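You operate a simulated robot arm through the tools that you are given. There is no shell and no other tool. Be economical: measure what you need, move in short steps, check, and stop when the job is done.

You are at the controls of a simulated two-armed robot. One attempt, no reset.

TASK
Tip the beans into the grinder, hold it steady and grind them all; pull its drawer open.
Fine: put the cup back.

The check looks at the end state, three seconds after you hand in, the way a careful person would. Anything else that was tipped, shoved, dropped, spilled or broken makes it a failure.

THE ROBOT
Two 6-joint arms with two-finger grippers on one trunk, on a base that drives. Base frame: it is fixed to the floor where the robot stands at the start and does not move with it; the origin is under the middle of the robot, x ahead of it, y to its left, z up; the surface under the hand at the start is at about z = 0.86. Lengths are in m, angles in rad, forces in N, time in s.
The left shoulder is at the start at [0.03, 0.178, 0.988], the right one opposite. With the tool pointing down near the work surface each hand reaches from about 0.34 to 0.84 m from the robot's upright axis, wherever it stands, measured 20 degrees to its own side. Places, roughly: crank with a black grip [0.6, 0, 1]; grinder drawer [0.5, 0, 0.9]. Payload 2.54 kg a hand.
Tool frame (each hand has its own): the origin (TCP) lies between the finger pads and is the grasp point; the fingertips stand 0.03 m ahead of it; z points along the fingers, y is the line along which they close. The gripper opens to 0.116 m. The gripper's body begins 0.095 m behind the TCP.
Orientation is that of the tool frame in the base frame, as a unit quaternion [x, y, z, w]. With the fingers straight down and closing along the base's y, the tool's x points along the base's -x, its y along +y and its z along -z.

THE INTERFACE
- The arms move only by the tool drive_tool. It takes "left_steps", "right_steps" or both (then of equal length, played together; a hand with none holds still); each is a list of rows, each an object of numbers (a shift or turn left out is 0, a gripper value left out holds the last): "dx", "dy", "dz": the shift along the tool's x, y, z in mm; "wx", "wy", "wz": the turn, a rotation vector about the tool's x, y, z in rad. In form: [{"dx": .., "dy": .., "dz": .., "wx": .., "wy": .., "wz": ..}, ...]. A call has 1 to 20 rows; each row shifts and turns the commanded pose from where the row before left it, along the tool's axes as they then stand. "left_claw" and "right_claw" are, for a hand that has rows, the finger opening in mm, from 0 to 116, set as the call begins (left out, the last holds). Rows are played at 5 a second. More than 0.05 m and 0.15 rad between two rows, or a gripper value outside its range, and nothing of the call is played. Where a pose cannot be reached the arm comes as near as it can. A force on the tool above 50 N (or 10 N above the force at the start of the call, whichever is more), or a blocked arm, ends the call early, and 0.2 s more pass. The fingers move at their own pace (about 0.153 m/s each) and stop on an object; they squeeze with about 23 N. The grip force told is the motor's: it shows also when the fingers shut on nothing. Time passes only in rows, and 0.2 s behind the last, so rows that do not move let the fingers close. It gives the time, the measured TCP pose, the force on the tool (base axes), the opening and the grip force at its end, in the units of the frame above (readings bear some noise), with the torque about the TCP (base axes, N m) and any sound that the robot's microphone picked up, and new pictures: "pictures" is both (left out), scene, wrist or none (wrist: the cameras of the hands that moved).
- Cameras (640 x 400 px; columns grow to the right, rows downward): "scene" is now at [0.0491, -0.0102, 1.7096]; the picture's right is [-0.13, -0.99, 0.00], its down [-0.74, 0.09, -0.67] and it looks along [0.66, -0.08, -0.74] (base axes); focal length 278 px, centre (320, 200). "left" rides on the left gripper at [0.069, 0.015, -0.122] in its tool frame; the picture's right is [-0.21, 0.98, 0.00], its down [-0.83, -0.18, -0.53] and it looks along [-0.52, -0.11, 0.85] (tool axes); focal length 251 px, centre (320, 200). "right" rides on the right gripper at [0.069, -0.015, -0.122] in its tool frame; the picture's right is [0.21, 0.98, 0.00], its down [-0.83, 0.18, -0.53] and it looks along [-0.52, 0.11, 0.85] (tool axes); focal length 251 px, centre (320, 200). There is no depth. A picture from a camera that has moved, and an enlarged one, comes with that camera's place and axes in the base frame and with its lens.
- lift_body(by): slides the trunk up (or, below 0, down) by that many m; the arms and the scene camera ride with it, the base frame stays. It gives what a move gives, with no picture.
- steer(legs): drives the robot by 1 to 6 legs, each [ahead, left, turn to the left] in m, m and rad, along the robot's own axes; the way and the turn of a leg run together, so that a leg with both is an arc; at most 1.5 m and 3.142 rad a leg. The arms and the cameras ride along, it lands a little off, and it stops where it bumps. It gives what a move gives, and a new picture of the scene camera.
- turn_head(pan, tilt): turns the head with the scene camera to pan (to the left, within 2.496 rad either way) and tilt (down, from -0.506 to 1.204), counted from straight ahead of the robot. It gives what a move gives, and a new picture of the scene camera.
- zoom(camera, box): a new picture of the part [left, top, right, bottom] of that camera's present view, enlarged. It takes no simulated time.
- hand_in(): hands the job in; it is judged then, once.

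Work in short steps. Places have to be worked out from the pictures, the camera data and where the tool is seen: move nearer, look again, correct. Check each grasp and each placing, and mend what went wrong. You have 120 turns and 260 pictures in all, those below and enlarged ones among them. Open the grippers and draw the arms clear of the work before you hand the job in, unless the task says otherwise; then end with one line.

The tools are called as a command line: name --argument value ..., lists and objects as JSON in quotes. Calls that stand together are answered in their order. drive_tool: Moves the arms, as the interface text tells. Its arguments: {"type":"object","properties":{"left_steps":{"type":"array","items":{"type":"object","properties":{"dx":{"type":"number"},"dy":{"type":"number"},"dz":{"type":"number"},"wx":{"type":"number"},"wy":{"type":"number"},"wz":{"type":"number"}}}},"left_claw":{"type":"number"},"right_steps":{"type":"array","items":{"type":"object","properties":{"dx":{"type":"number"},"dy":{"type":"number"},"dz":{"type":"number"},"wx":{"type":"number"},"wy":{"type":"number"},"wz":{"type":"number"}}}},"right_claw":{"type":"number"},"pictures":{"type":"string","enum":["both","scene","wrist","none"]}},"required":[]} The other tools are called the same way: lift_body (by) slides the trunk up or down; steer (legs) drives the base; turn_head (pan, tilt) turns the head that bears the scene camera; zoom (camera, box) takes an enlarged picture of a part of a camera's view; hand_in () hands the job in.

At the start:

```text
time_s: 0.0
left_position: [0.5813, 0.2095, 1.3597]
left_orientation: [0.0, 1.0, 0.001, 0.001]
left_force: [0.0, -0.3, -0.8]
left_wrist_torque: [-0.05, -0.02, 0.02]
left_width: 0.1157
left_gripper_force: 0.0
right_position: [0.4356, -0.201, 1.265]
right_orientation: [0.0, 1.0, 0.0, 0.0]
right_force: [-0.5, -0.3, -0.1]
right_wrist_torque: [0.01, -0.03, -0.04]
right_width: 0.1157
right_gripper_force: 0.1
trunk travel left (down, up): [-0.2, 0.34]
robot x, y, heading: [-0.0009, -0.0007, -0.001]
head pan, tilt: [-0.126, 0.836]
```

scene: 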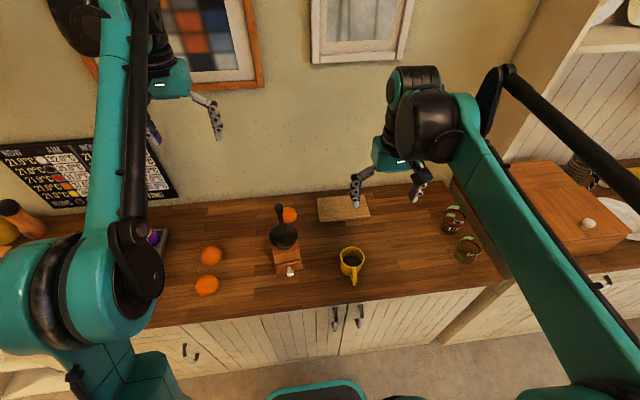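
right: 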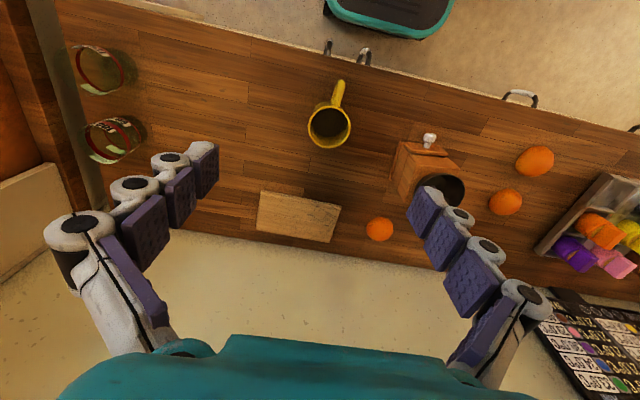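
left: 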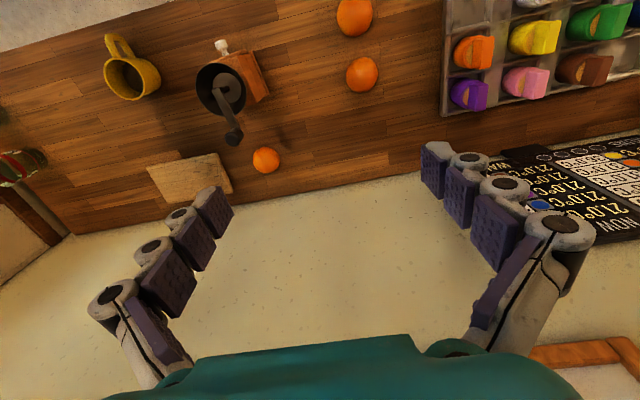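

I look closer at the grinder and cup in the scene view.

zoom --camera "scene" --box '[230, 180, 390, 300]'

zoom --camera "right" --box '[240, 60, 480, 260]'

zoom --camera "left" --box '[90, 20, 290, 200]'

```text
3.33 times, centred on (310, 240) of scene
camera zoom: at [0.0491, -0.0102, 1.7096], right [-0.13, -0.99, 0.0], down [-0.74, 0.09, -0.67], along [0.66, -0.08, -0.74], focal length 926 px, centre (353, 67)
```

zoom: 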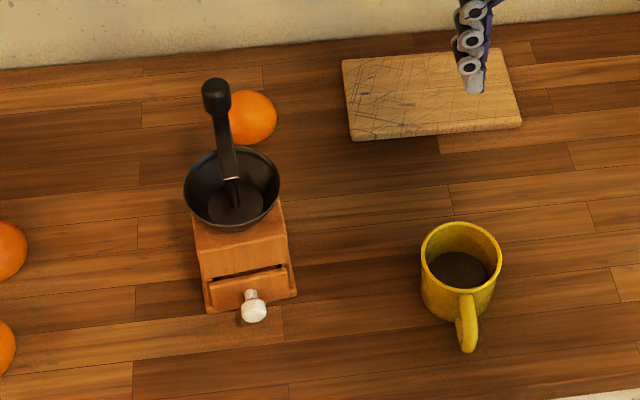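

```text
2.00 times, centred on (360, 160) of right
camera zoom: at [0.3648, -0.2177, 1.3867], right [-0.21, 0.98, 0.0], down [0.83, 0.18, 0.53], along [0.52, 0.11, -0.85], focal length 503 px, centre (240, 280)
```

zoom: 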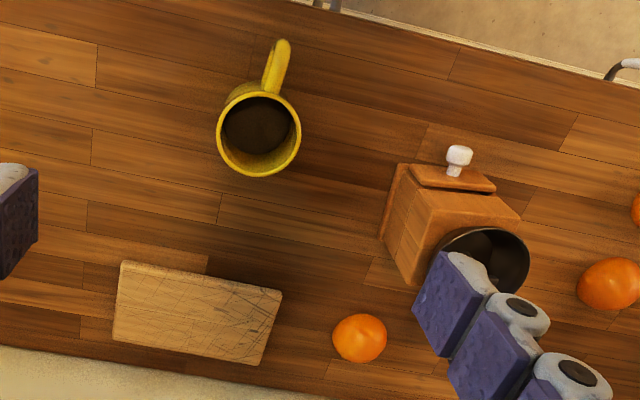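

```text
2.22 times, centred on (190, 110) of left
camera zoom: at [0.5127, 0.224, 1.4817], right [0.21, 0.98, 0.0], down [0.83, -0.18, 0.53], along [0.52, -0.11, -0.85], focal length 559 px, centre (609, 400)
```

zoom: 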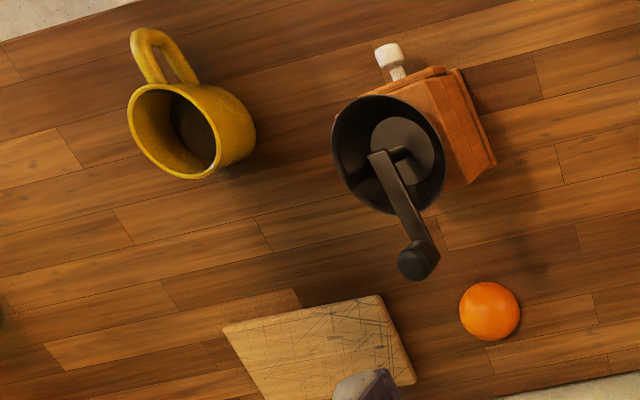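

The cup (beans inside) is at about [0.48,-0.17], rim ~0.95, handle toward me. The grinder bowl is at about [0.545,0.04], rim ~1.0, with its knob at about [0.62,0.047,1.05]. I'll pitch the right hand to ~30° below horizontal, facing forward, so I can grasp the cup from the front with the handle between the fingers.

drive_tool --right_steps '[{"wy": -0.131, "dz": -15}, {"wy": -0.131, "dz": -15}, {"wy": -0.131, "dz": -15}, {"wy": -0.131, "dz": -15}, {"wy": -0.131, "dz": -15}, {"wy": -0.131}, {"wy": -0.131}, {"wy": -0.131}]' --right_claw 116

```text
time_s: 1.8
left_position: [0.5822, 0.2081, 1.3611]
left_orientation: [0.0, 1.0, 0.0, 0.0]
left_force: [0.2, 1.0, -0.3]
left_wrist_torque: [0.03, -0.02, 0.03]
left_width: 0.1162
left_gripper_force: 0.0
right_position: [0.4158, -0.2008, 1.3364]
right_orientation: [0.0, 0.865, 0.0, 0.501]
right_force: [-0.2, 0.2, -0.4]
right_wrist_torque: [-0.04, 0.0, -0.02]
right_width: 0.1157
right_gripper_force: 0.1
trunk travel left (down, up): [-0.2, 0.34]
robot x, y, heading: [-0.0008, -0.0002, 0.003]
head pan, tilt: [-0.126, 0.836]
camera scene: at [0.0483, -0.0102, 1.7096], right [-0.13, -0.99, 0.0], down [-0.74, 0.09, -0.67], along [0.67, -0.08, -0.74], focal length 278 px, centre (320, 200)
camera right: at [0.2744, -0.2181, 1.3368], right [-0.11, 0.98, -0.19], down [-0.05, 0.18, 0.98], along [0.99, 0.11, 0.03], focal length 251 px, centre (320, 200)
```

scene: 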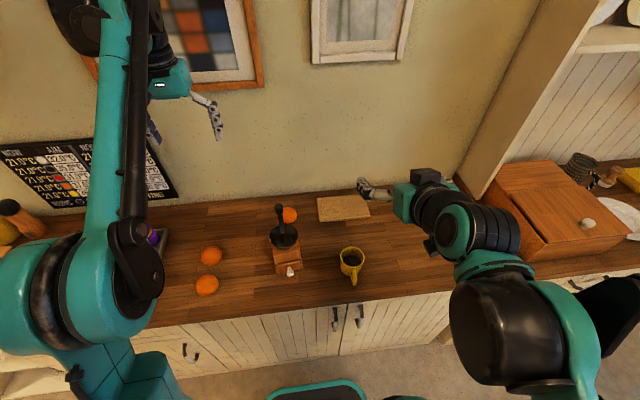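
right: 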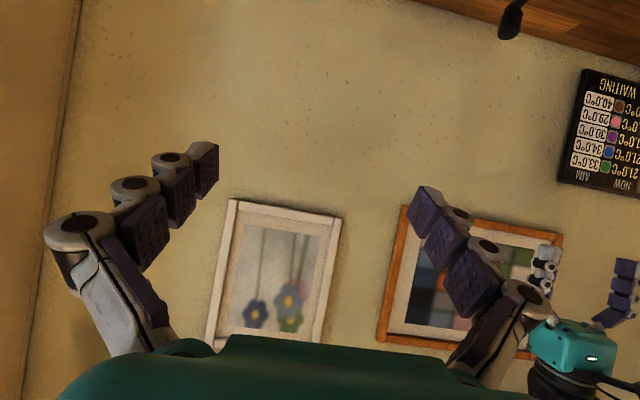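

The pose is reachable. Next I lower the right hand to just above and in front of the cup.

drive_tool --right_steps '[{"dx": 34.4, "dy": 4.6, "dz": 22.1}, {"dx": 34.4, "dy": 4.6, "dz": 22.1}, {"dx": 34.4, "dy": 4.6, "dz": 22.1}, {"dx": 34.4, "dy": 4.6, "dz": 22.1}, {"dx": 34.4, "dy": 4.6, "dz": 22.1}, {"dx": 34.4, "dy": 4.6, "dz": 22.1}, {"dx": 34.4, "dy": 4.6, "dz": 22.1}]'

zoom --camera "scene" --box '[260, 180, 420, 300]'

```text
time_s: 3.4
left_position: [0.5835, 0.2089, 1.3576]
left_orientation: [0.0, 1.0, 0.0, -0.001]
left_force: [0.4, 0.4, 0.3]
left_wrist_torque: [0.01, -0.01, 0.04]
left_width: 0.1159
left_gripper_force: 0.0
right_position: [0.436, -0.1667, 1.065]
right_orientation: [0.0, 0.866, 0.0, 0.499]
right_force: [0.5, 0.0, 0.2]
right_wrist_torque: [0.03, -0.02, -0.02]
right_width: 0.116
right_gripper_force: 0.0
right hand out of reach, approached as far as the arm can: row 7
trunk travel left (down, up): [-0.2, 0.34]
robot x, y, heading: [-0.0, -0.003, -0.003]
head pan, tilt: [-0.126, 0.836]
camera scene: at [0.0515, -0.01, 1.7095], right [-0.13, -0.99, 0.0], down [-0.74, 0.09, -0.67], along [0.66, -0.08, -0.74], focal length 278 px, centre (320, 200)
camera right: at [0.2957, -0.1842, 1.0665], right [-0.11, 0.98, -0.19], down [-0.05, 0.18, 0.98], along [0.99, 0.11, 0.03], focal length 251 px, centre (320, 200)
```

scene: 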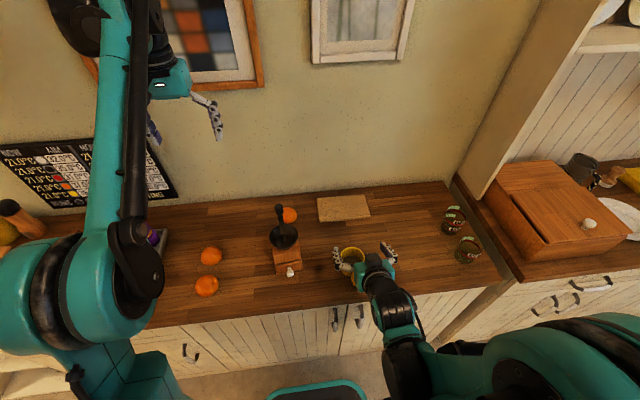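
right: 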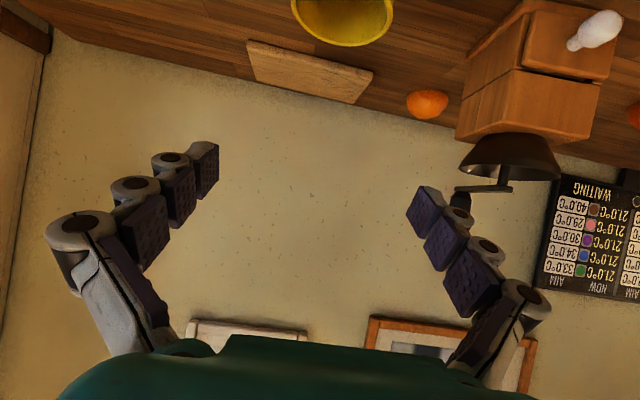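

```text
3.33 times, centred on (340, 240) of scene
camera zoom: at [0.0515, -0.01, 1.7095], right [-0.13, -0.99, 0.0], down [-0.74, 0.09, -0.67], along [0.66, -0.08, -0.74], focal length 926 px, centre (253, 67)
```

zoom: 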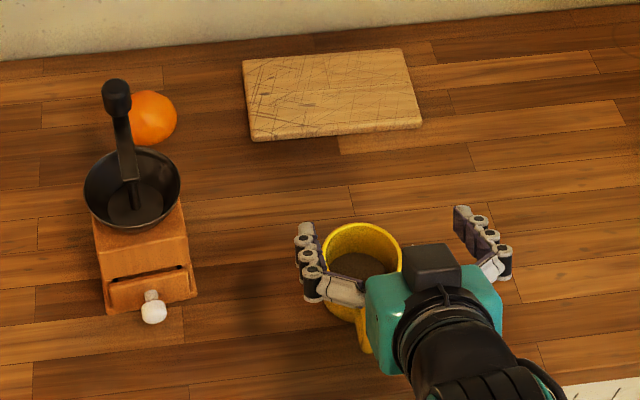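

That pose is too close to the trunk to reach. I back the base off 0.15 m so the arm has room.

steer --legs '[[-0.15, 0, 0]]'

```text
time_s: 4.8
left_position: [0.4262, 0.2109, 1.3604]
left_orientation: [-0.003, 1.0, 0.0, 0.001]
left_force: [-0.1, 0.2, 0.2]
left_wrist_torque: [0.0, -0.06, 0.0]
left_width: 0.1158
left_gripper_force: 0.0
right_position: [0.2819, -0.1659, 1.067]
right_orientation: [-0.001, 0.866, 0.001, 0.5]
right_force: [0.4, 0.5, 0.0]
right_wrist_torque: [-0.01, 0.01, -0.02]
right_width: 0.1162
right_gripper_force: 0.1
trunk travel left (down, up): [-0.2, 0.34]
robot x, y, heading: [-0.1539, 0.0019, 0.004]
head pan, tilt: [-0.126, 0.836]
camera scene: at [-0.1058, -0.0103, 1.7097], right [-0.12, -0.99, 0.0], down [-0.74, 0.09, -0.67], along [0.67, -0.08, -0.74], focal length 278 px, centre (320, 200)
```

scene: 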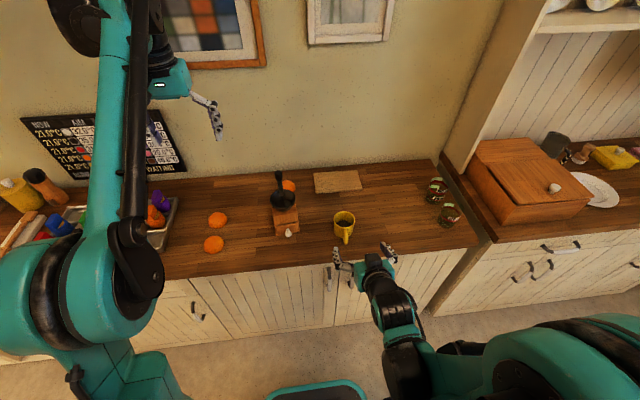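

I advance to a pre-grasp about 0.11 m short of the cup along the finger axis.

drive_tool --right_steps '[{"dx": 8.6, "dz": 36}, {"dx": 8.6, "dz": 36}, {"dx": 8.6, "dz": 36}, {"dx": 8.6, "dz": 36}]'

zoom --camera "scene" --box '[260, 180, 420, 300]'

```text
time_s: 5.8
left_position: [0.4291, 0.2105, 1.3604]
left_orientation: [-0.002, 1.0, 0.001, 0.0]
left_force: [0.1, -0.3, -0.1]
left_wrist_torque: [0.01, 0.02, 0.0]
left_width: 0.1162
left_gripper_force: 0.0
right_position: [0.4089, -0.1668, 1.0325]
right_orientation: [-0.002, 0.867, 0.001, 0.498]
right_force: [0.5, -0.8, -0.1]
right_wrist_torque: [0.01, 0.02, 0.01]
right_width: 0.1158
right_gripper_force: 0.0
right hand out of reach, approached as far as the arm can: row 1, 2, 3, 4
trunk travel left (down, up): [-0.2, 0.34]
robot x, y, heading: [-0.1543, 0.0001, 0.002]
head pan, tilt: [-0.126, 0.836]
camera scene: at [-0.1024, -0.0105, 1.7095], right [-0.12, -0.99, 0.0], down [-0.74, 0.09, -0.67], along [0.66, -0.08, -0.74], focal length 278 px, centre (320, 200)
camera right: at [0.2686, -0.1849, 1.0346], right [-0.11, 0.98, -0.18], down [-0.04, 0.18, 0.98], along [0.99, 0.12, 0.02], focal length 251 px, centre (320, 200)
```

scene: 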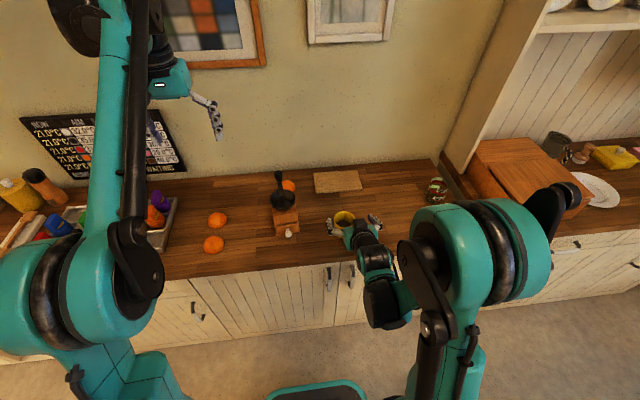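
right: 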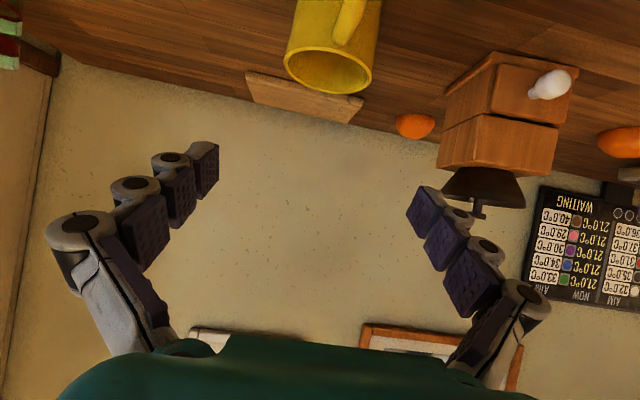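

```text
3.33 times, centred on (340, 240) of scene
camera zoom: at [-0.1024, -0.0105, 1.7095], right [-0.12, -0.99, 0.0], down [-0.74, 0.09, -0.67], along [0.66, -0.08, -0.74], focal length 926 px, centre (253, 67)
```

zoom: 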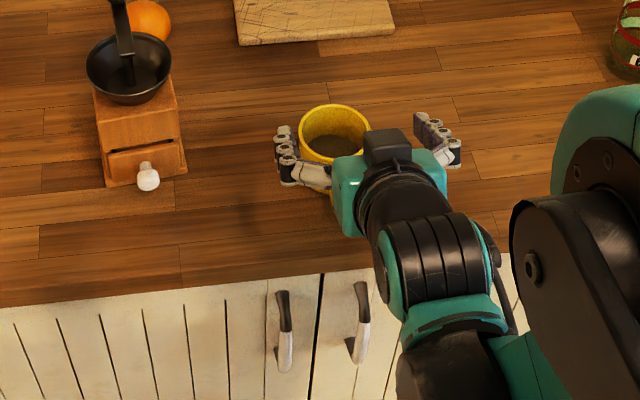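

The low poses fall outside the arm's reach at this trunk height. I lower the trunk 0.08, which takes the hand to z≈0.95 with its fingers either side of the cup handle.

lift_body --by -0.08

zoom --camera "scene" --box '[260, 180, 420, 300]'

zoom --camera "right" --box '[0, 0, 640, 400]'

```text
time_s: 7.0
left_position: [0.4266, 0.2096, 1.28]
left_orientation: [-0.002, 1.0, 0.0, 0.0]
left_force: [-0.5, -0.4, -1.1]
left_wrist_torque: [-0.01, 0.03, -0.02]
left_width: 0.1162
left_gripper_force: 0.0
right_position: [0.407, -0.1667, 0.9531]
right_orientation: [-0.002, 0.867, 0.001, 0.498]
right_force: [0.1, -0.6, 0.2]
right_wrist_torque: [0.01, 0.01, -0.04]
right_width: 0.1157
right_gripper_force: 0.1
trunk travel left (down, up): [-0.12, 0.42]
robot x, y, heading: [-0.1482, -0.0015, 0.002]
head pan, tilt: [-0.126, 0.836]
```

```text
3.33 times, centred on (340, 240) of scene
camera zoom: at [-0.1041, -0.0104, 1.6297], right [-0.12, -0.99, 0.0], down [-0.74, 0.09, -0.67], along [0.67, -0.08, -0.74], focal length 926 px, centre (253, 67)
```

zoom: 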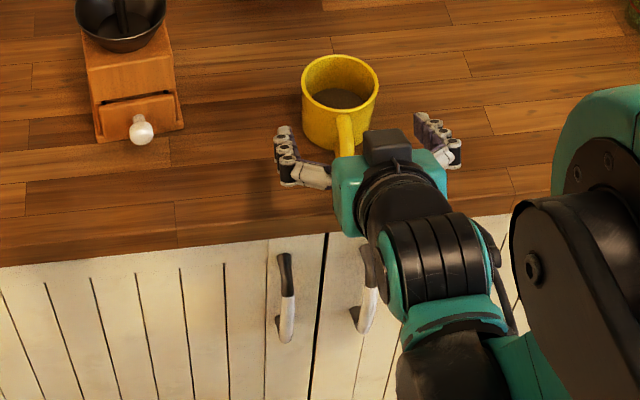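

```text
1.00 times, centred on (320, 200) of right (not enlarged: the box is as wide or as high as the picture)
camera zoom: at [0.2673, -0.1847, 0.9553], right [-0.11, 0.98, -0.19], down [-0.05, 0.18, 0.98], along [0.99, 0.12, 0.02], focal length 251 px, centre (320, 200)
```

zoom: 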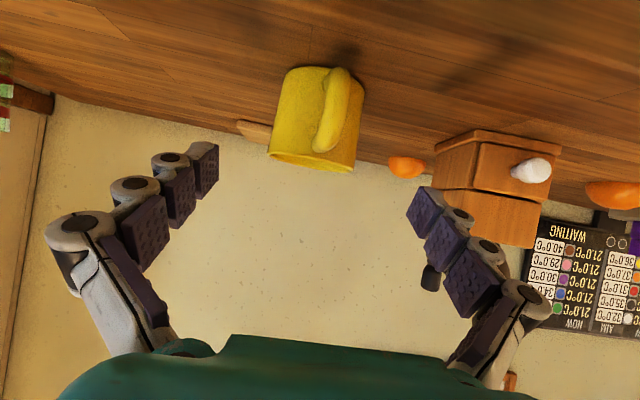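

The cup sits centred between the fingers, with its rim at ~0.935 and axis at about [0.488,-0.168]. I advance halfway and check.

drive_tool --right_steps '[{"dz": 24}, {"dz": 24}]' --pictures "wrist"

```text
time_s: 7.6
left_position: [0.4285, 0.2094, 1.2791]
left_orientation: [-0.003, 1.0, 0.0, -0.001]
left_force: [0.4, 0.0, -0.1]
left_wrist_torque: [-0.02, 0.03, 0.0]
left_width: 0.1159
left_gripper_force: 0.0
right_position: [0.4501, -0.1677, 0.9318]
right_orientation: [-0.002, 0.868, 0.001, 0.496]
right_force: [0.4, -0.3, 0.3]
right_wrist_torque: [0.01, 0.01, -0.05]
right_width: 0.1159
right_gripper_force: 0.1
trunk travel left (down, up): [-0.12, 0.42]
robot x, y, heading: [-0.1497, 0.0004, 0.005]
head pan, tilt: [-0.126, 0.836]
camera right: at [0.3091, -0.1849, 0.9327], right [-0.11, 0.98, -0.18], down [-0.04, 0.18, 0.98], along [0.99, 0.12, 0.02], focal length 251 px, centre (320, 200)
```

right: 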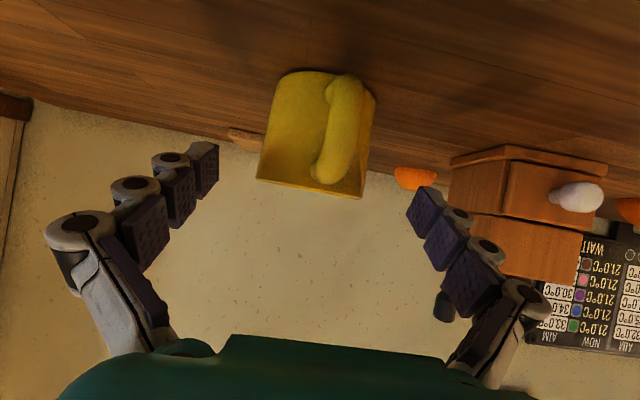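

Tracking well, so I go the rest of the way.

drive_tool --right_steps '[{"dz": 23.5, "dx": 5}, {"dz": 23.5, "dx": 5}]'

zoom --camera "scene" --box '[260, 180, 420, 300]'

```text
time_s: 8.2
left_position: [0.4278, 0.2091, 1.2804]
left_orientation: [-0.003, 1.0, 0.0, -0.001]
left_force: [-0.4, 0.3, 0.3]
left_wrist_torque: [-0.01, -0.01, -0.01]
left_width: 0.116
left_gripper_force: 0.0
right_position: [0.4899, -0.1696, 0.9014]
right_orientation: [-0.003, 0.868, 0.002, 0.496]
right_force: [0.1, -0.8, -0.3]
right_wrist_torque: [0.01, -0.01, 0.01]
right_width: 0.1158
right_gripper_force: 0.0
right hand out of reach, approached as far as the arm can: row 1
trunk travel left (down, up): [-0.12, 0.42]
robot x, y, heading: [-0.1525, -0.0002, 0.007]
head pan, tilt: [-0.126, 0.836]
camera scene: at [-0.1036, -0.0106, 1.6296], right [-0.12, -0.99, 0.0], down [-0.74, 0.09, -0.67], along [0.67, -0.08, -0.74], focal length 278 px, centre (320, 200)
camera right: at [0.3485, -0.1868, 0.9042], right [-0.11, 0.98, -0.18], down [-0.04, 0.18, 0.98], along [0.99, 0.12, 0.02], focal length 251 px, centre (320, 200)
```

scene: 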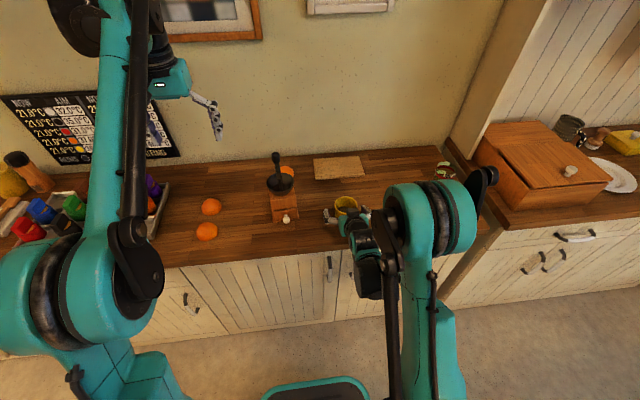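
right: 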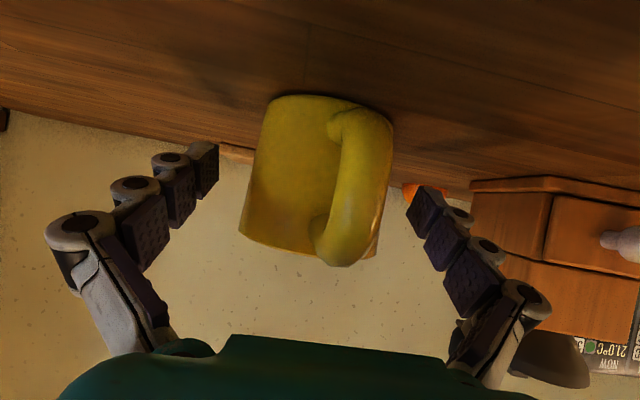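

```text
3.33 times, centred on (340, 240) of scene
camera zoom: at [-0.1036, -0.0106, 1.6296], right [-0.12, -0.99, 0.0], down [-0.74, 0.09, -0.67], along [0.67, -0.08, -0.74], focal length 926 px, centre (253, 67)
```

zoom: 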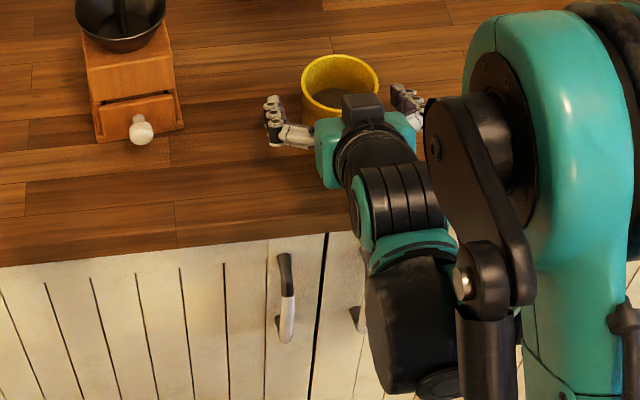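

The TCP is at the cup axis and the fingers are centred around it. Closing the right gripper.

drive_tool --right_steps '[{}, {}, {}, {}]' --right_claw 40

```text
time_s: 9.2
left_position: [0.4281, 0.2112, 1.2808]
left_orientation: [-0.003, 1.0, 0.0, 0.0]
left_force: [-0.6, 0.5, -0.1]
left_wrist_torque: [0.02, 0.01, -0.05]
left_width: 0.1162
left_gripper_force: 0.0
right_position: [0.4895, -0.1693, 0.9026]
right_orientation: [-0.003, 0.868, 0.002, 0.497]
right_force: [1.8, -0.7, 5.9]
right_wrist_torque: [-0.18, -0.23, 0.03]
right_width: 0.074
right_gripper_force: 22.4
trunk travel left (down, up): [-0.12, 0.42]
robot x, y, heading: [-0.1534, -0.0013, 0.004]
head pan, tilt: [-0.126, 0.836]
camera scene: at [-0.1041, -0.0103, 1.6297], right [-0.12, -0.99, 0.0], down [-0.74, 0.09, -0.67], along [0.67, -0.08, -0.74], focal length 278 px, centre (320, 200)
camera right: at [0.3481, -0.1868, 0.9047], right [-0.11, 0.98, -0.18], down [-0.04, 0.18, 0.98], along [0.99, 0.12, 0.02], focal length 251 px, centre (320, 200)
```

scene: 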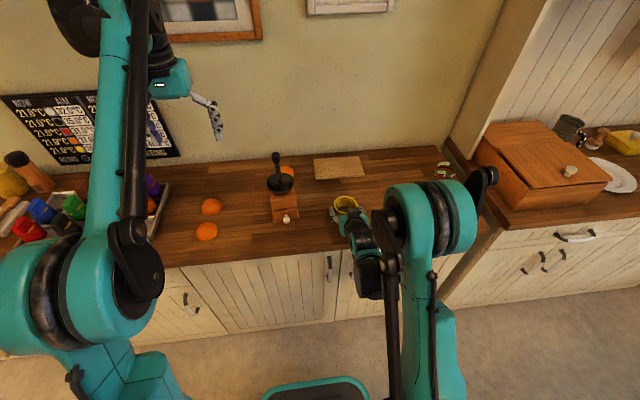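
right: 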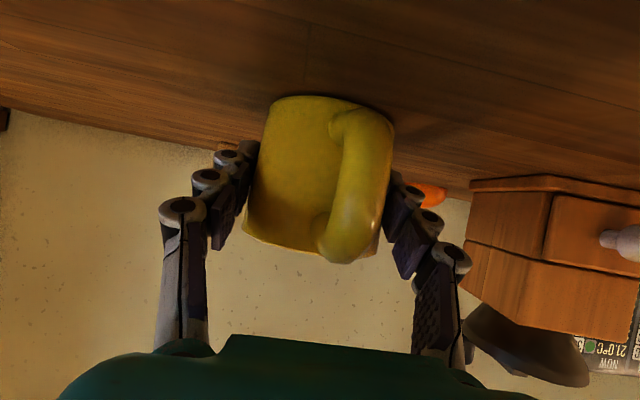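

The cup is held (74 mm). I note the return pose as TCP [0.4895,-0.169,0.9025], then raise the trunk 0.2 m to lift straight up.

lift_body --by 0.2

zoom --camera "scene" --box '[220, 160, 420, 310]'

zoom --camera "right" --box '[0, 0, 640, 400]'

zoom --camera "left" --box '[0, 0, 320, 200]'

```text
time_s: 11.3
left_position: [0.4283, 0.2118, 1.4795]
left_orientation: [-0.004, 1.0, 0.0, 0.0]
left_force: [-0.1, -0.5, 0.4]
left_wrist_torque: [0.01, -0.01, 0.01]
left_width: 0.1162
left_gripper_force: 0.1
right_position: [0.4888, -0.1692, 1.1025]
right_orientation: [0.0, 0.868, 0.0, 0.496]
right_force: [0.1, 0.6, -3.1]
right_wrist_torque: [-0.02, 0.03, 0.0]
right_width: 0.0742
right_gripper_force: 22.6
trunk travel left (down, up): [-0.32, 0.22]
robot x, y, heading: [-0.1543, 0.0041, 0.006]
head pan, tilt: [-0.126, 0.836]
```

```text
2.67 times, centred on (320, 235) of scene
camera zoom: at [-0.1033, -0.0104, 1.8295], right [-0.12, -0.99, 0.0], down [-0.74, 0.09, -0.67], along [0.67, -0.08, -0.74], focal length 741 px, centre (320, 107)
```

zoom: 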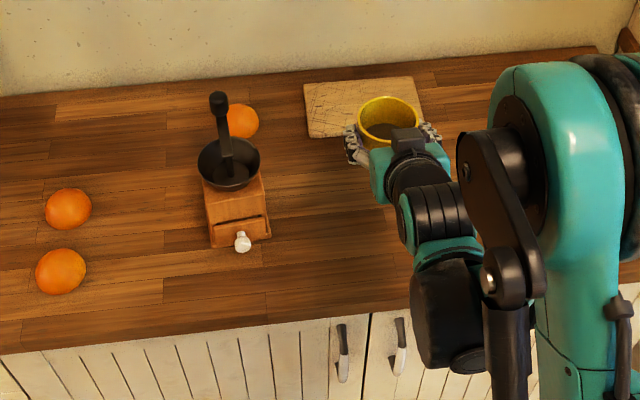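

```text
1.00 times, centred on (320, 200) of right (not enlarged: the box is as wide or as high as the picture)
camera zoom: at [0.3484, -0.1869, 1.1042], right [-0.11, 0.98, -0.18], down [-0.04, 0.18, 0.98], along [0.99, 0.12, 0.02], focal length 251 px, centre (320, 200)
```

zoom: 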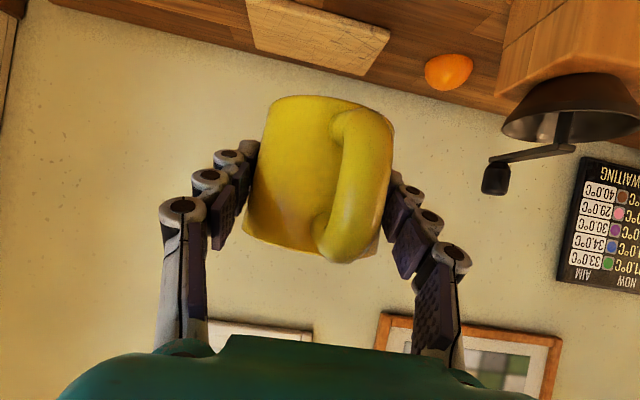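

```text
2.00 times, centred on (160, 100) of left
camera zoom: at [0.3591, 0.2258, 1.6014], right [0.21, 0.98, 0.0], down [0.83, -0.18, 0.53], along [0.52, -0.11, -0.85], focal length 503 px, centre (640, 400)
```

zoom: 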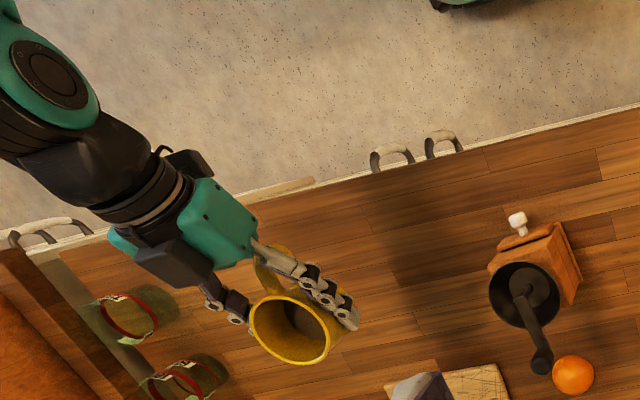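

The cup is lifted level with the beans inside. I place the bowl centre at about [0.55,0.04] with its rim at ~1.0. Next I yaw the hand 45° left about the cup's own vertical axis, so it comes from the front-right and clears the bowl while pouring toward +y.

drive_tool --right_steps '[{"wx": -0.1129, "wz": -0.0665}, {"wx": -0.1129, "wz": -0.0665}, {"wx": -0.1129, "wz": -0.0665}, {"wx": -0.1129, "wz": -0.0665}, {"wx": -0.1129, "wz": -0.0665}, {"wx": -0.1129, "wz": -0.0665}]' --pictures "scene"

```text
time_s: 12.7
left_position: [0.4281, 0.2104, 1.4788]
left_orientation: [-0.003, 1.0, 0.0, 0.001]
left_force: [-0.1, 0.4, 0.1]
left_wrist_torque: [0.06, 0.04, 0.01]
left_width: 0.1159
left_gripper_force: 0.1
right_position: [0.4905, -0.1706, 1.1018]
right_orientation: [-0.335, 0.801, 0.192, 0.458]
right_force: [-0.1, 0.2, -1.7]
right_wrist_torque: [0.01, 0.01, 0.01]
right_width: 0.0741
right_gripper_force: 23.0
trunk travel left (down, up): [-0.32, 0.22]
robot x, y, heading: [-0.1532, 0.0002, 0.005]
head pan, tilt: [-0.126, 0.836]
camera scene: at [-0.1028, -0.0114, 1.8296], right [-0.12, -0.99, 0.0], down [-0.74, 0.09, -0.67], along [0.66, -0.08, -0.74], focal length 278 px, centre (320, 200)
```

scene: 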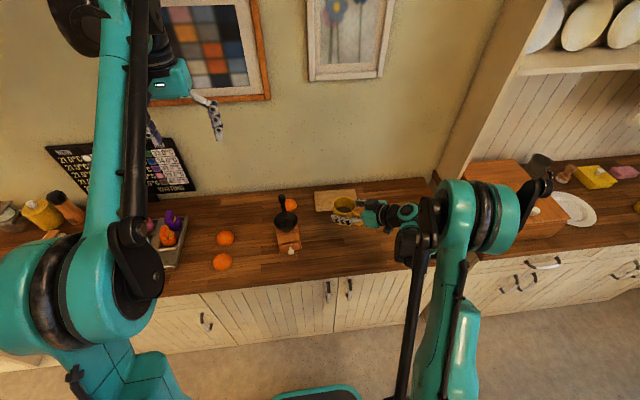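

Now I carry the cup level to just right of the bowl.

drive_tool --right_steps '[{"dx": -15.2, "dy": 11.7, "dz": 26.9}, {"dx": -15.2, "dy": 11.7, "dz": 26.9}, {"dx": -15.2, "dy": 11.7, "dz": 26.9}, {"dx": -15.2, "dy": 11.7, "dz": 26.9}]'

zoom --camera "scene" --box '[230, 160, 390, 260]'

zoom --camera "left" --box '[120, 20, 360, 200]'

```text
time_s: 13.7
left_position: [0.4282, 0.2116, 1.4799]
left_orientation: [-0.002, 1.0, 0.0, 0.0]
left_force: [-0.6, 0.0, 1.0]
left_wrist_torque: [-0.02, 0.04, 0.01]
left_width: 0.116
left_gripper_force: 0.1
right_position: [0.5429, -0.047, 1.1004]
right_orientation: [-0.335, 0.801, 0.191, 0.458]
right_force: [-0.2, -0.1, -2.4]
right_wrist_torque: [0.0, -0.03, 0.02]
right_width: 0.0741
right_gripper_force: 23.2
trunk travel left (down, up): [-0.32, 0.22]
robot x, y, heading: [-0.1569, 0.0002, 0.003]
head pan, tilt: [-0.126, 0.836]
camera scene: at [-0.1023, -0.0091, 1.8295], right [-0.12, -0.99, 0.0], down [-0.74, 0.09, -0.67], along [0.66, -0.08, -0.74], focal length 278 px, centre (320, 200)
camera right: at [0.4552, -0.1599, 1.1034], right [-0.77, 0.61, -0.18], down [-0.16, 0.1, 0.98], along [0.62, 0.79, 0.02], focal length 251 px, centre (320, 200)
```

scene: 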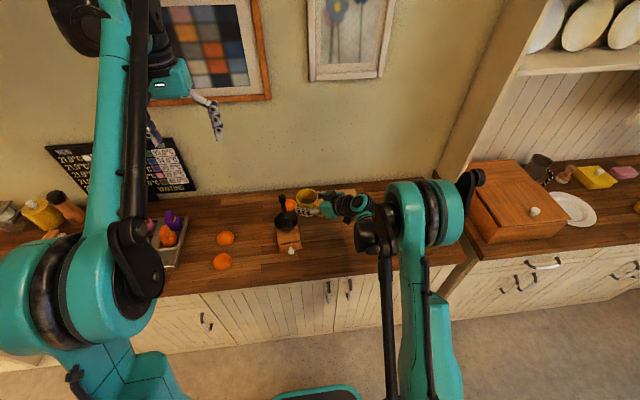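
right: 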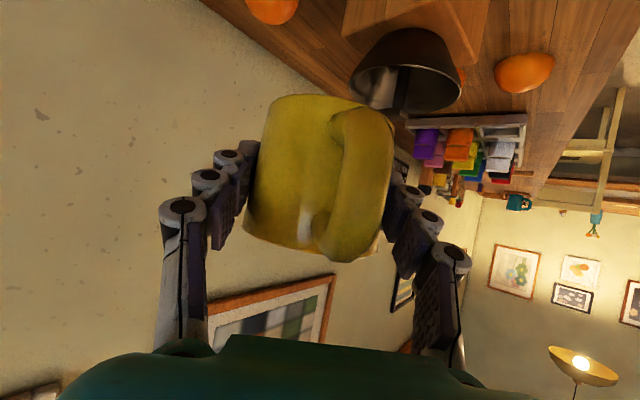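

```text
4.00 times, centred on (310, 210) of scene
camera zoom: at [-0.1023, -0.0091, 1.8295], right [-0.12, -0.99, 0.0], down [-0.74, 0.09, -0.67], along [0.66, -0.08, -0.74], focal length 1111 px, centre (360, 160)
```

zoom: 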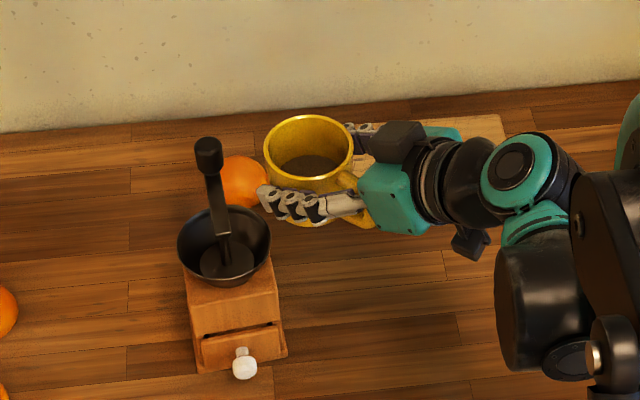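

```text
2.22 times, centred on (240, 110) of left
camera zoom: at [0.3601, 0.2269, 1.601], right [0.21, 0.98, 0.0], down [0.83, -0.18, 0.53], along [0.52, -0.11, -0.85], focal length 559 px, centre (498, 400)
```

zoom: 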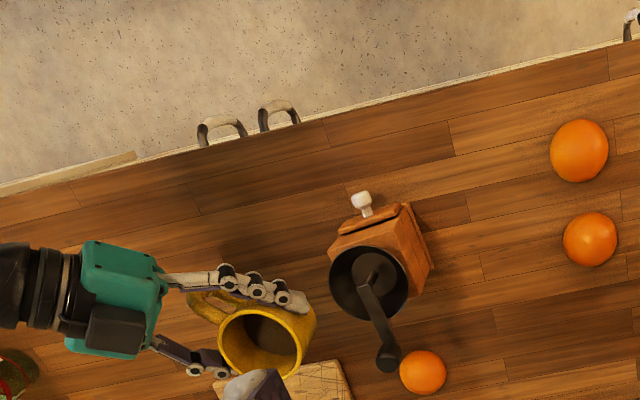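

The cup is level beside the bowl and the beans fill its lower part. I move it slightly in and tilt 45° toward the bowl, then look.

drive_tool --right_steps '[{"dx": 10.4, "dy": 10.6, "dz": 21.8}, {"wx": 0.047, "wy": 0.0926, "wz": -0.0798}, {"wx": 0.047, "wy": 0.0926, "wz": -0.0798}, {"wx": 0.047, "wy": 0.0926, "wz": -0.0798}, {"wx": 0.047, "wy": 0.0926, "wz": -0.0798}, {"wx": 0.047, "wy": 0.0926, "wz": -0.0798}, {"wx": 0.047, "wy": 0.0926, "wz": -0.0798}]' --pictures "none"

zoom --camera "scene" --box '[230, 160, 390, 260]'

zoom --camera "left" --box '[160, 50, 360, 200]'

```text
time_s: 15.3
left_position: [0.428, 0.2108, 1.4801]
left_orientation: [-0.003, 1.0, 0.0, 0.0]
left_force: [-0.6, -0.3, 0.0]
left_wrist_torque: [-0.02, -0.02, 0.0]
left_width: 0.1162
left_gripper_force: 0.1
right_position: [0.5444, -0.0316, 1.0801]
right_orientation: [-0.485, 0.812, -0.132, 0.296]
right_force: [-0.1, -0.2, -1.8]
right_wrist_torque: [0.01, 0.02, -0.02]
right_width: 0.0742
right_gripper_force: 22.7
trunk travel left (down, up): [-0.32, 0.22]
robot x, y, heading: [-0.1559, 0.0005, 0.004]
head pan, tilt: [-0.126, 0.836]
```

```text
4.00 times, centred on (310, 210) of scene
camera zoom: at [-0.1038, -0.0094, 1.8296], right [-0.12, -0.99, 0.0], down [-0.74, 0.09, -0.67], along [0.67, -0.08, -0.74], focal length 1111 px, centre (360, 160)
```

zoom: 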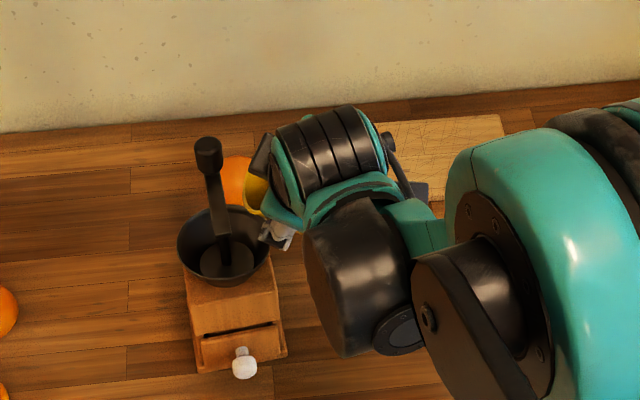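

```text
2.67 times, centred on (260, 125) of left
camera zoom: at [0.3586, 0.2266, 1.6016], right [0.21, 0.98, 0.0], down [0.83, -0.18, 0.53], along [0.52, -0.11, -0.85], focal length 670 px, centre (480, 400)
```

zoom: 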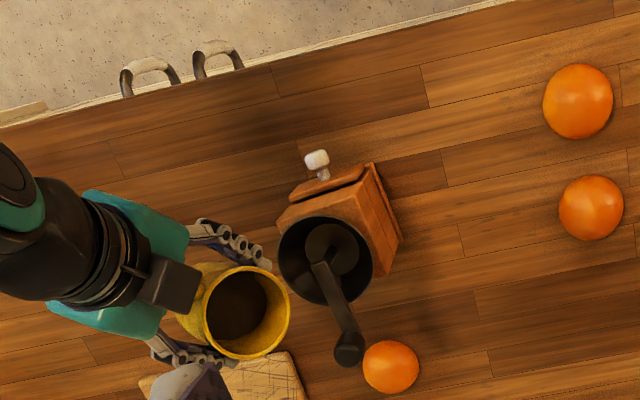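

Lip is over the bowl at about [0.543,0.024], nothing has flowed yet. I lower a little and tilt on slowly to 75°.

drive_tool --right_steps '[{"dx": -6.4, "dy": 14.3, "dz": 12.8}, {"wx": 0.0313, "wy": 0.0617, "wz": -0.0532}, {"wx": 0.0313, "wy": 0.0617, "wz": -0.0532}, {"wx": 0.0313, "wy": 0.0617, "wz": -0.0532}, {"wx": 0.0313, "wy": 0.0617, "wz": -0.0532}, {"wx": 0.0313, "wy": 0.0617, "wz": -0.0532}, {"wx": 0.0313, "wy": 0.0617, "wz": -0.0532}, {}]' --pictures "none"

zoom --camera "left" --box '[160, 50, 360, 200]'

zoom --camera "scene" --box '[230, 160, 390, 260]'

```text
time_s: 17.1
left_position: [0.4277, 0.2111, 1.4804]
left_orientation: [-0.003, 1.0, 0.0, 0.0]
left_force: [-0.1, -0.4, 1.0]
left_wrist_torque: [0.02, 0.01, 0.01]
left_width: 0.1162
left_gripper_force: 0.1
right_position: [0.5442, -0.0181, 1.064]
right_orientation: [-0.545, 0.75, -0.337, 0.162]
right_force: [0.0, -0.9, -2.8]
right_wrist_torque: [0.04, -0.01, 0.03]
right_width: 0.0743
right_gripper_force: 23.3
trunk travel left (down, up): [-0.32, 0.22]
robot x, y, heading: [-0.1539, -0.001, 0.006]
head pan, tilt: [-0.126, 0.836]
```

```text
2.67 times, centred on (260, 125) of left
camera zoom: at [0.3588, 0.2255, 1.6017], right [0.21, 0.98, 0.0], down [0.83, -0.18, 0.53], along [0.52, -0.11, -0.85], focal length 670 px, centre (480, 400)
```

zoom: 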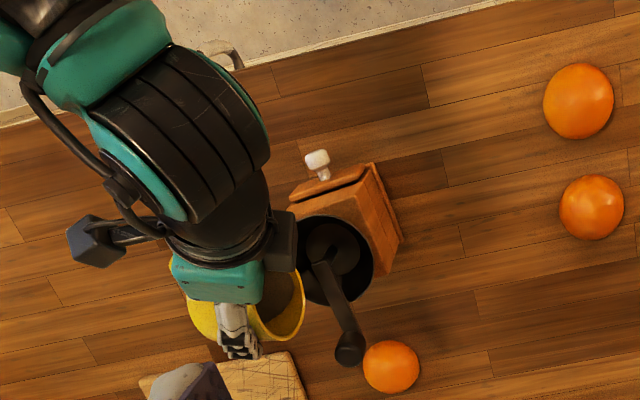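

```text
4.00 times, centred on (310, 210) of scene
camera zoom: at [-0.1036, -0.0108, 1.8296], right [-0.12, -0.99, 0.0], down [-0.74, 0.09, -0.67], along [0.67, -0.08, -0.74], focal length 1111 px, centre (360, 160)
```

zoom: 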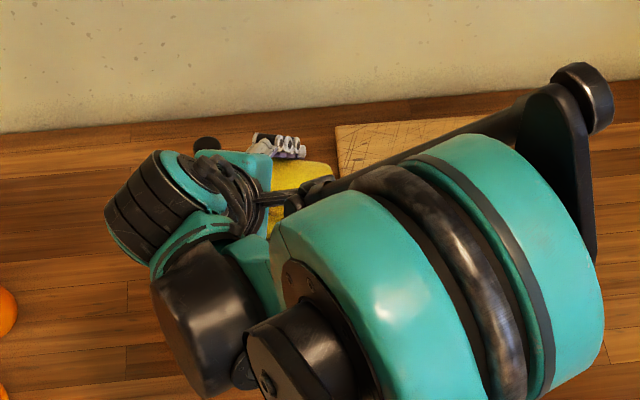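

Beans are still in the cup. I tilt on to 110° while shifting so the lip stays over the bowl's near-centre.

drive_tool --right_steps '[{"wx": 0.0313, "wy": 0.0617, "wz": -0.0532, "dx": -1.7, "dy": -1.7, "dz": -3}, {"wx": 0.0313, "wy": 0.0617, "wz": -0.0532, "dx": -1.7, "dy": -1.7, "dz": -3}, {"wx": 0.0313, "wy": 0.0617, "wz": -0.0532, "dx": -1.7, "dy": -1.7, "dz": -3}, {"wx": 0.0313, "wy": 0.0617, "wz": -0.0532, "dx": -1.7, "dy": -1.7, "dz": -3}, {"wx": 0.0313, "wy": 0.0617, "wz": -0.0532, "dx": -1.7, "dy": -1.7, "dz": -3}, {"wx": 0.0313, "wy": 0.0617, "wz": -0.0532, "dx": -1.7, "dy": -1.7, "dz": -3}, {"wx": 0.0313, "wy": 0.0617, "wz": -0.0532, "dx": -1.7, "dy": -1.7, "dz": -3}, {}]' --pictures "none"

zoom --camera "left" --box '[160, 50, 360, 200]'

zoom --camera "right" --box '[0, 0, 640, 400]'

```text
time_s: 18.9
left_position: [0.4279, 0.2084, 1.4805]
left_orientation: [-0.002, 1.0, 0.0, -0.001]
left_force: [-0.7, -0.3, 0.4]
left_wrist_torque: [-0.02, 0.01, -0.02]
left_width: 0.1159
left_gripper_force: 0.0
right_position: [0.5451, 0.0028, 1.0834]
right_orientation: [-0.568, 0.613, -0.549, -0.008]
right_force: [0.4, -0.9, -2.2]
right_wrist_torque: [0.02, 0.0, 0.03]
right_width: 0.0741
right_gripper_force: 23.1
trunk travel left (down, up): [-0.32, 0.22]
robot x, y, heading: [-0.1534, -0.003, 0.003]
head pan, tilt: [-0.126, 0.836]
```

```text
2.67 times, centred on (260, 125) of left
camera zoom: at [0.3587, 0.2256, 1.6017], right [0.21, 0.98, 0.0], down [0.83, -0.18, 0.53], along [0.52, -0.11, -0.85], focal length 670 px, centre (480, 400)
```

zoom: 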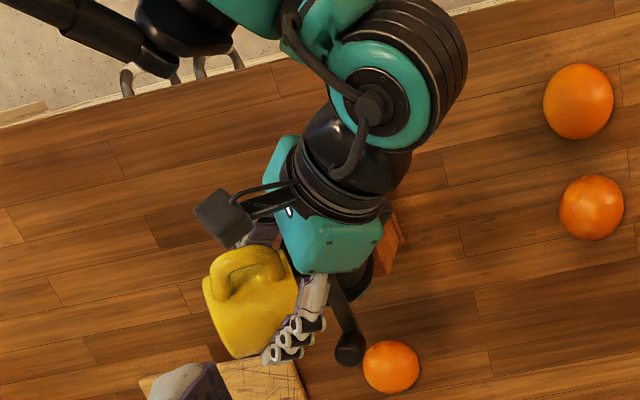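

```text
1.00 times, centred on (320, 200) of right (not enlarged: the box is as wide or as high as the picture)
camera zoom: at [0.4557, 0.041, 1.1852], right [-0.77, -0.39, -0.51], down [-0.16, 0.89, -0.43], along [0.62, -0.25, -0.74], focal length 251 px, centre (320, 200)
```

zoom: 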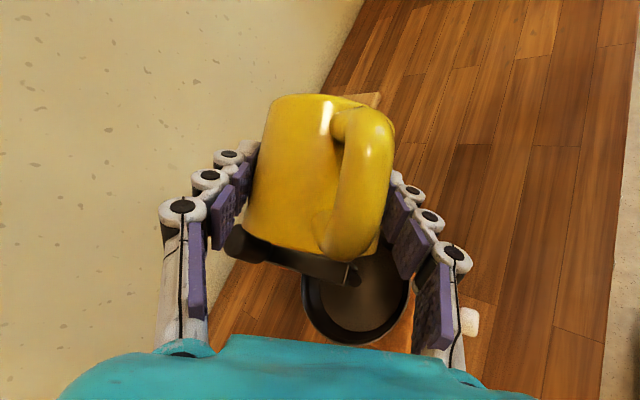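

Beans appear to be in the bowl. I tilt to 135° to empty the cup fully.

drive_tool --right_steps '[{"wx": 0.0313, "wy": 0.0617, "wz": -0.0532, "dx": -1.4, "dy": -2.1, "dz": -3.3}, {"wx": 0.0313, "wy": 0.0617, "wz": -0.0532, "dx": -1.4, "dy": -2.1, "dz": -3.3}, {"wx": 0.0313, "wy": 0.0617, "wz": -0.0532, "dx": -1.4, "dy": -2.1, "dz": -3.3}, {"wx": 0.0313, "wy": 0.0617, "wz": -0.0532, "dx": -1.4, "dy": -2.1, "dz": -3.3}, {"wx": 0.0313, "wy": 0.0617, "wz": -0.0532, "dx": -1.4, "dy": -2.1, "dz": -3.3}, {}, {}]' --pictures "none"

zoom --camera "right" --box '[160, 60, 480, 360]'

zoom --camera "left" --box '[160, 50, 360, 200]'

```text
time_s: 20.5
left_position: [0.4289, 0.2113, 1.48]
left_orientation: [-0.003, 1.0, 0.0, 0.0]
left_force: [-0.4, 0.0, 0.6]
left_wrist_torque: [-0.05, -0.01, -0.01]
left_width: 0.116
left_gripper_force: 0.0
right_position: [0.544, 0.0204, 1.0862]
right_orientation: [0.552, -0.48, 0.669, 0.131]
right_force: [0.0, 0.4, -2.3]
right_wrist_torque: [0.04, -0.02, 0.0]
right_width: 0.0742
right_gripper_force: 22.8
trunk travel left (down, up): [-0.32, 0.22]
robot x, y, heading: [-0.1538, -0.0002, 0.008]
head pan, tilt: [-0.126, 0.836]
```

```text
1.33 times, centred on (320, 210) of right
camera zoom: at [0.4547, 0.099, 1.1623], right [-0.77, -0.57, -0.3], down [-0.16, 0.62, -0.77], along [0.62, -0.54, -0.57], focal length 335 px, centre (320, 187)
```

zoom: 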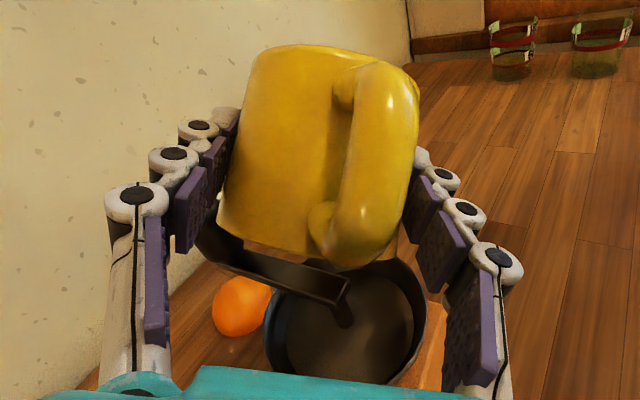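

```text
2.67 times, centred on (260, 125) of left
camera zoom: at [0.359, 0.226, 1.6015], right [0.21, 0.98, 0.0], down [0.83, -0.18, 0.53], along [0.52, -0.11, -0.85], focal length 670 px, centre (480, 400)
```

zoom: 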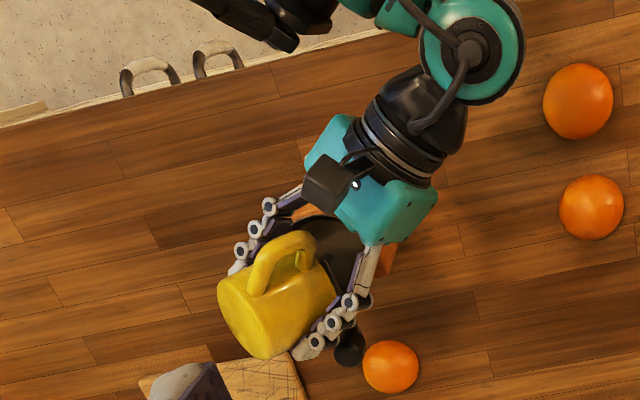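

No spill is visible and the bowl shows beans. I tilt back along the same path and check the cup is empty.

drive_tool --right_steps '[{"wx": -0.047, "wy": -0.0926, "wz": 0.0798, "dx": 2.1, "dy": 3.1, "dz": 5}, {"wx": -0.047, "wy": -0.0926, "wz": 0.0798, "dx": 2.1, "dy": 3.1, "dz": 5}, {"wx": -0.047, "wy": -0.0926, "wz": 0.0798, "dx": 2.1, "dy": 3.1, "dz": 5}, {"wx": -0.047, "wy": -0.0926, "wz": 0.0798, "dx": 2.5, "dy": 2.5, "dz": 4.5}, {"wx": -0.047, "wy": -0.0926, "wz": 0.0798, "dx": 2.5, "dy": 2.5, "dz": 4.5}, {"wx": -0.047, "wy": -0.0926, "wz": 0.0798, "dx": 2.5, "dy": 2.5, "dz": 4.5}, {"wx": -0.047, "wy": -0.0926, "wz": 0.0798, "dx": 2.5, "dy": 2.5, "dz": 4.5}, {"wx": -0.047, "wy": -0.0926, "wz": 0.0798}, {"wx": -0.047, "wy": -0.0926, "wz": 0.0798}, {"wx": -0.047, "wy": -0.0926, "wz": 0.0798}, {"wx": -0.047, "wy": -0.0926, "wz": 0.0798}, {"wx": -0.047, "wy": -0.0926, "wz": 0.0798}, {"dx": 6.4, "dy": -14.3, "dz": -12.8}]' --pictures "none"

zoom --camera "left" --box '[160, 50, 360, 200]'

zoom --camera "scene" --box '[230, 160, 390, 260]'

```text
time_s: 23.3
left_position: [0.4271, 0.2096, 1.4811]
left_orientation: [-0.003, 1.0, 0.0, 0.0]
left_force: [0.3, -0.8, 0.1]
left_wrist_torque: [-0.02, 0.01, -0.04]
left_width: 0.1162
left_gripper_force: 0.0
right_position: [0.5445, -0.0294, 1.0883]
right_orientation: [-0.485, 0.812, -0.131, 0.297]
right_force: [0.4, 0.3, -2.1]
right_wrist_torque: [0.04, -0.03, 0.01]
right_width: 0.0742
right_gripper_force: 22.5
trunk travel left (down, up): [-0.32, 0.22]
robot x, y, heading: [-0.1543, 0.0029, 0.007]
head pan, tilt: [-0.126, 0.836]
```

```text
2.67 times, centred on (260, 125) of left
camera zoom: at [0.358, 0.2255, 1.602], right [0.21, 0.98, 0.0], down [0.83, -0.18, 0.53], along [0.52, -0.11, -0.85], focal length 670 px, centre (480, 400)
```

zoom: 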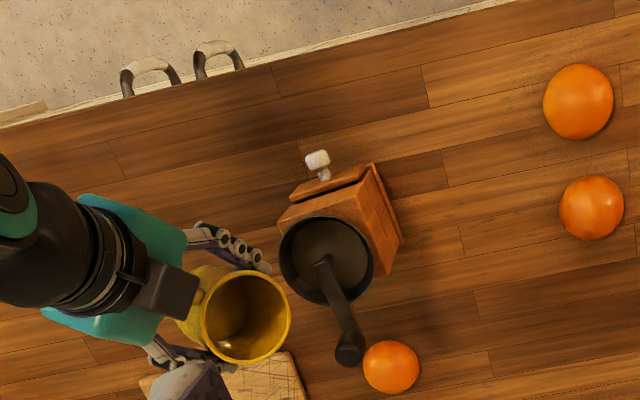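

```text
4.00 times, centred on (310, 210) of scene
camera zoom: at [-0.1045, -0.0108, 1.8296], right [-0.12, -0.99, 0.0], down [-0.74, 0.09, -0.67], along [0.67, -0.08, -0.74], focal length 1111 px, centre (360, 160)
```

zoom: 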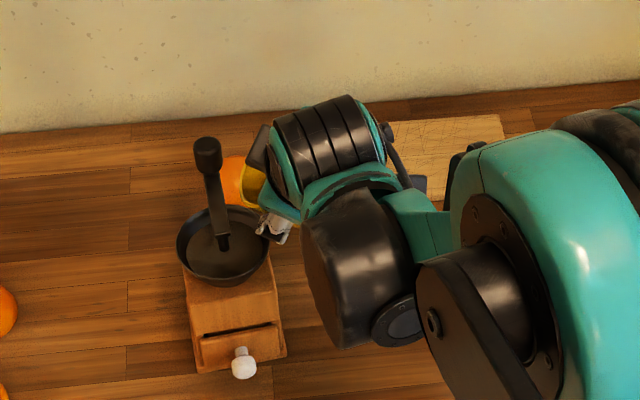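

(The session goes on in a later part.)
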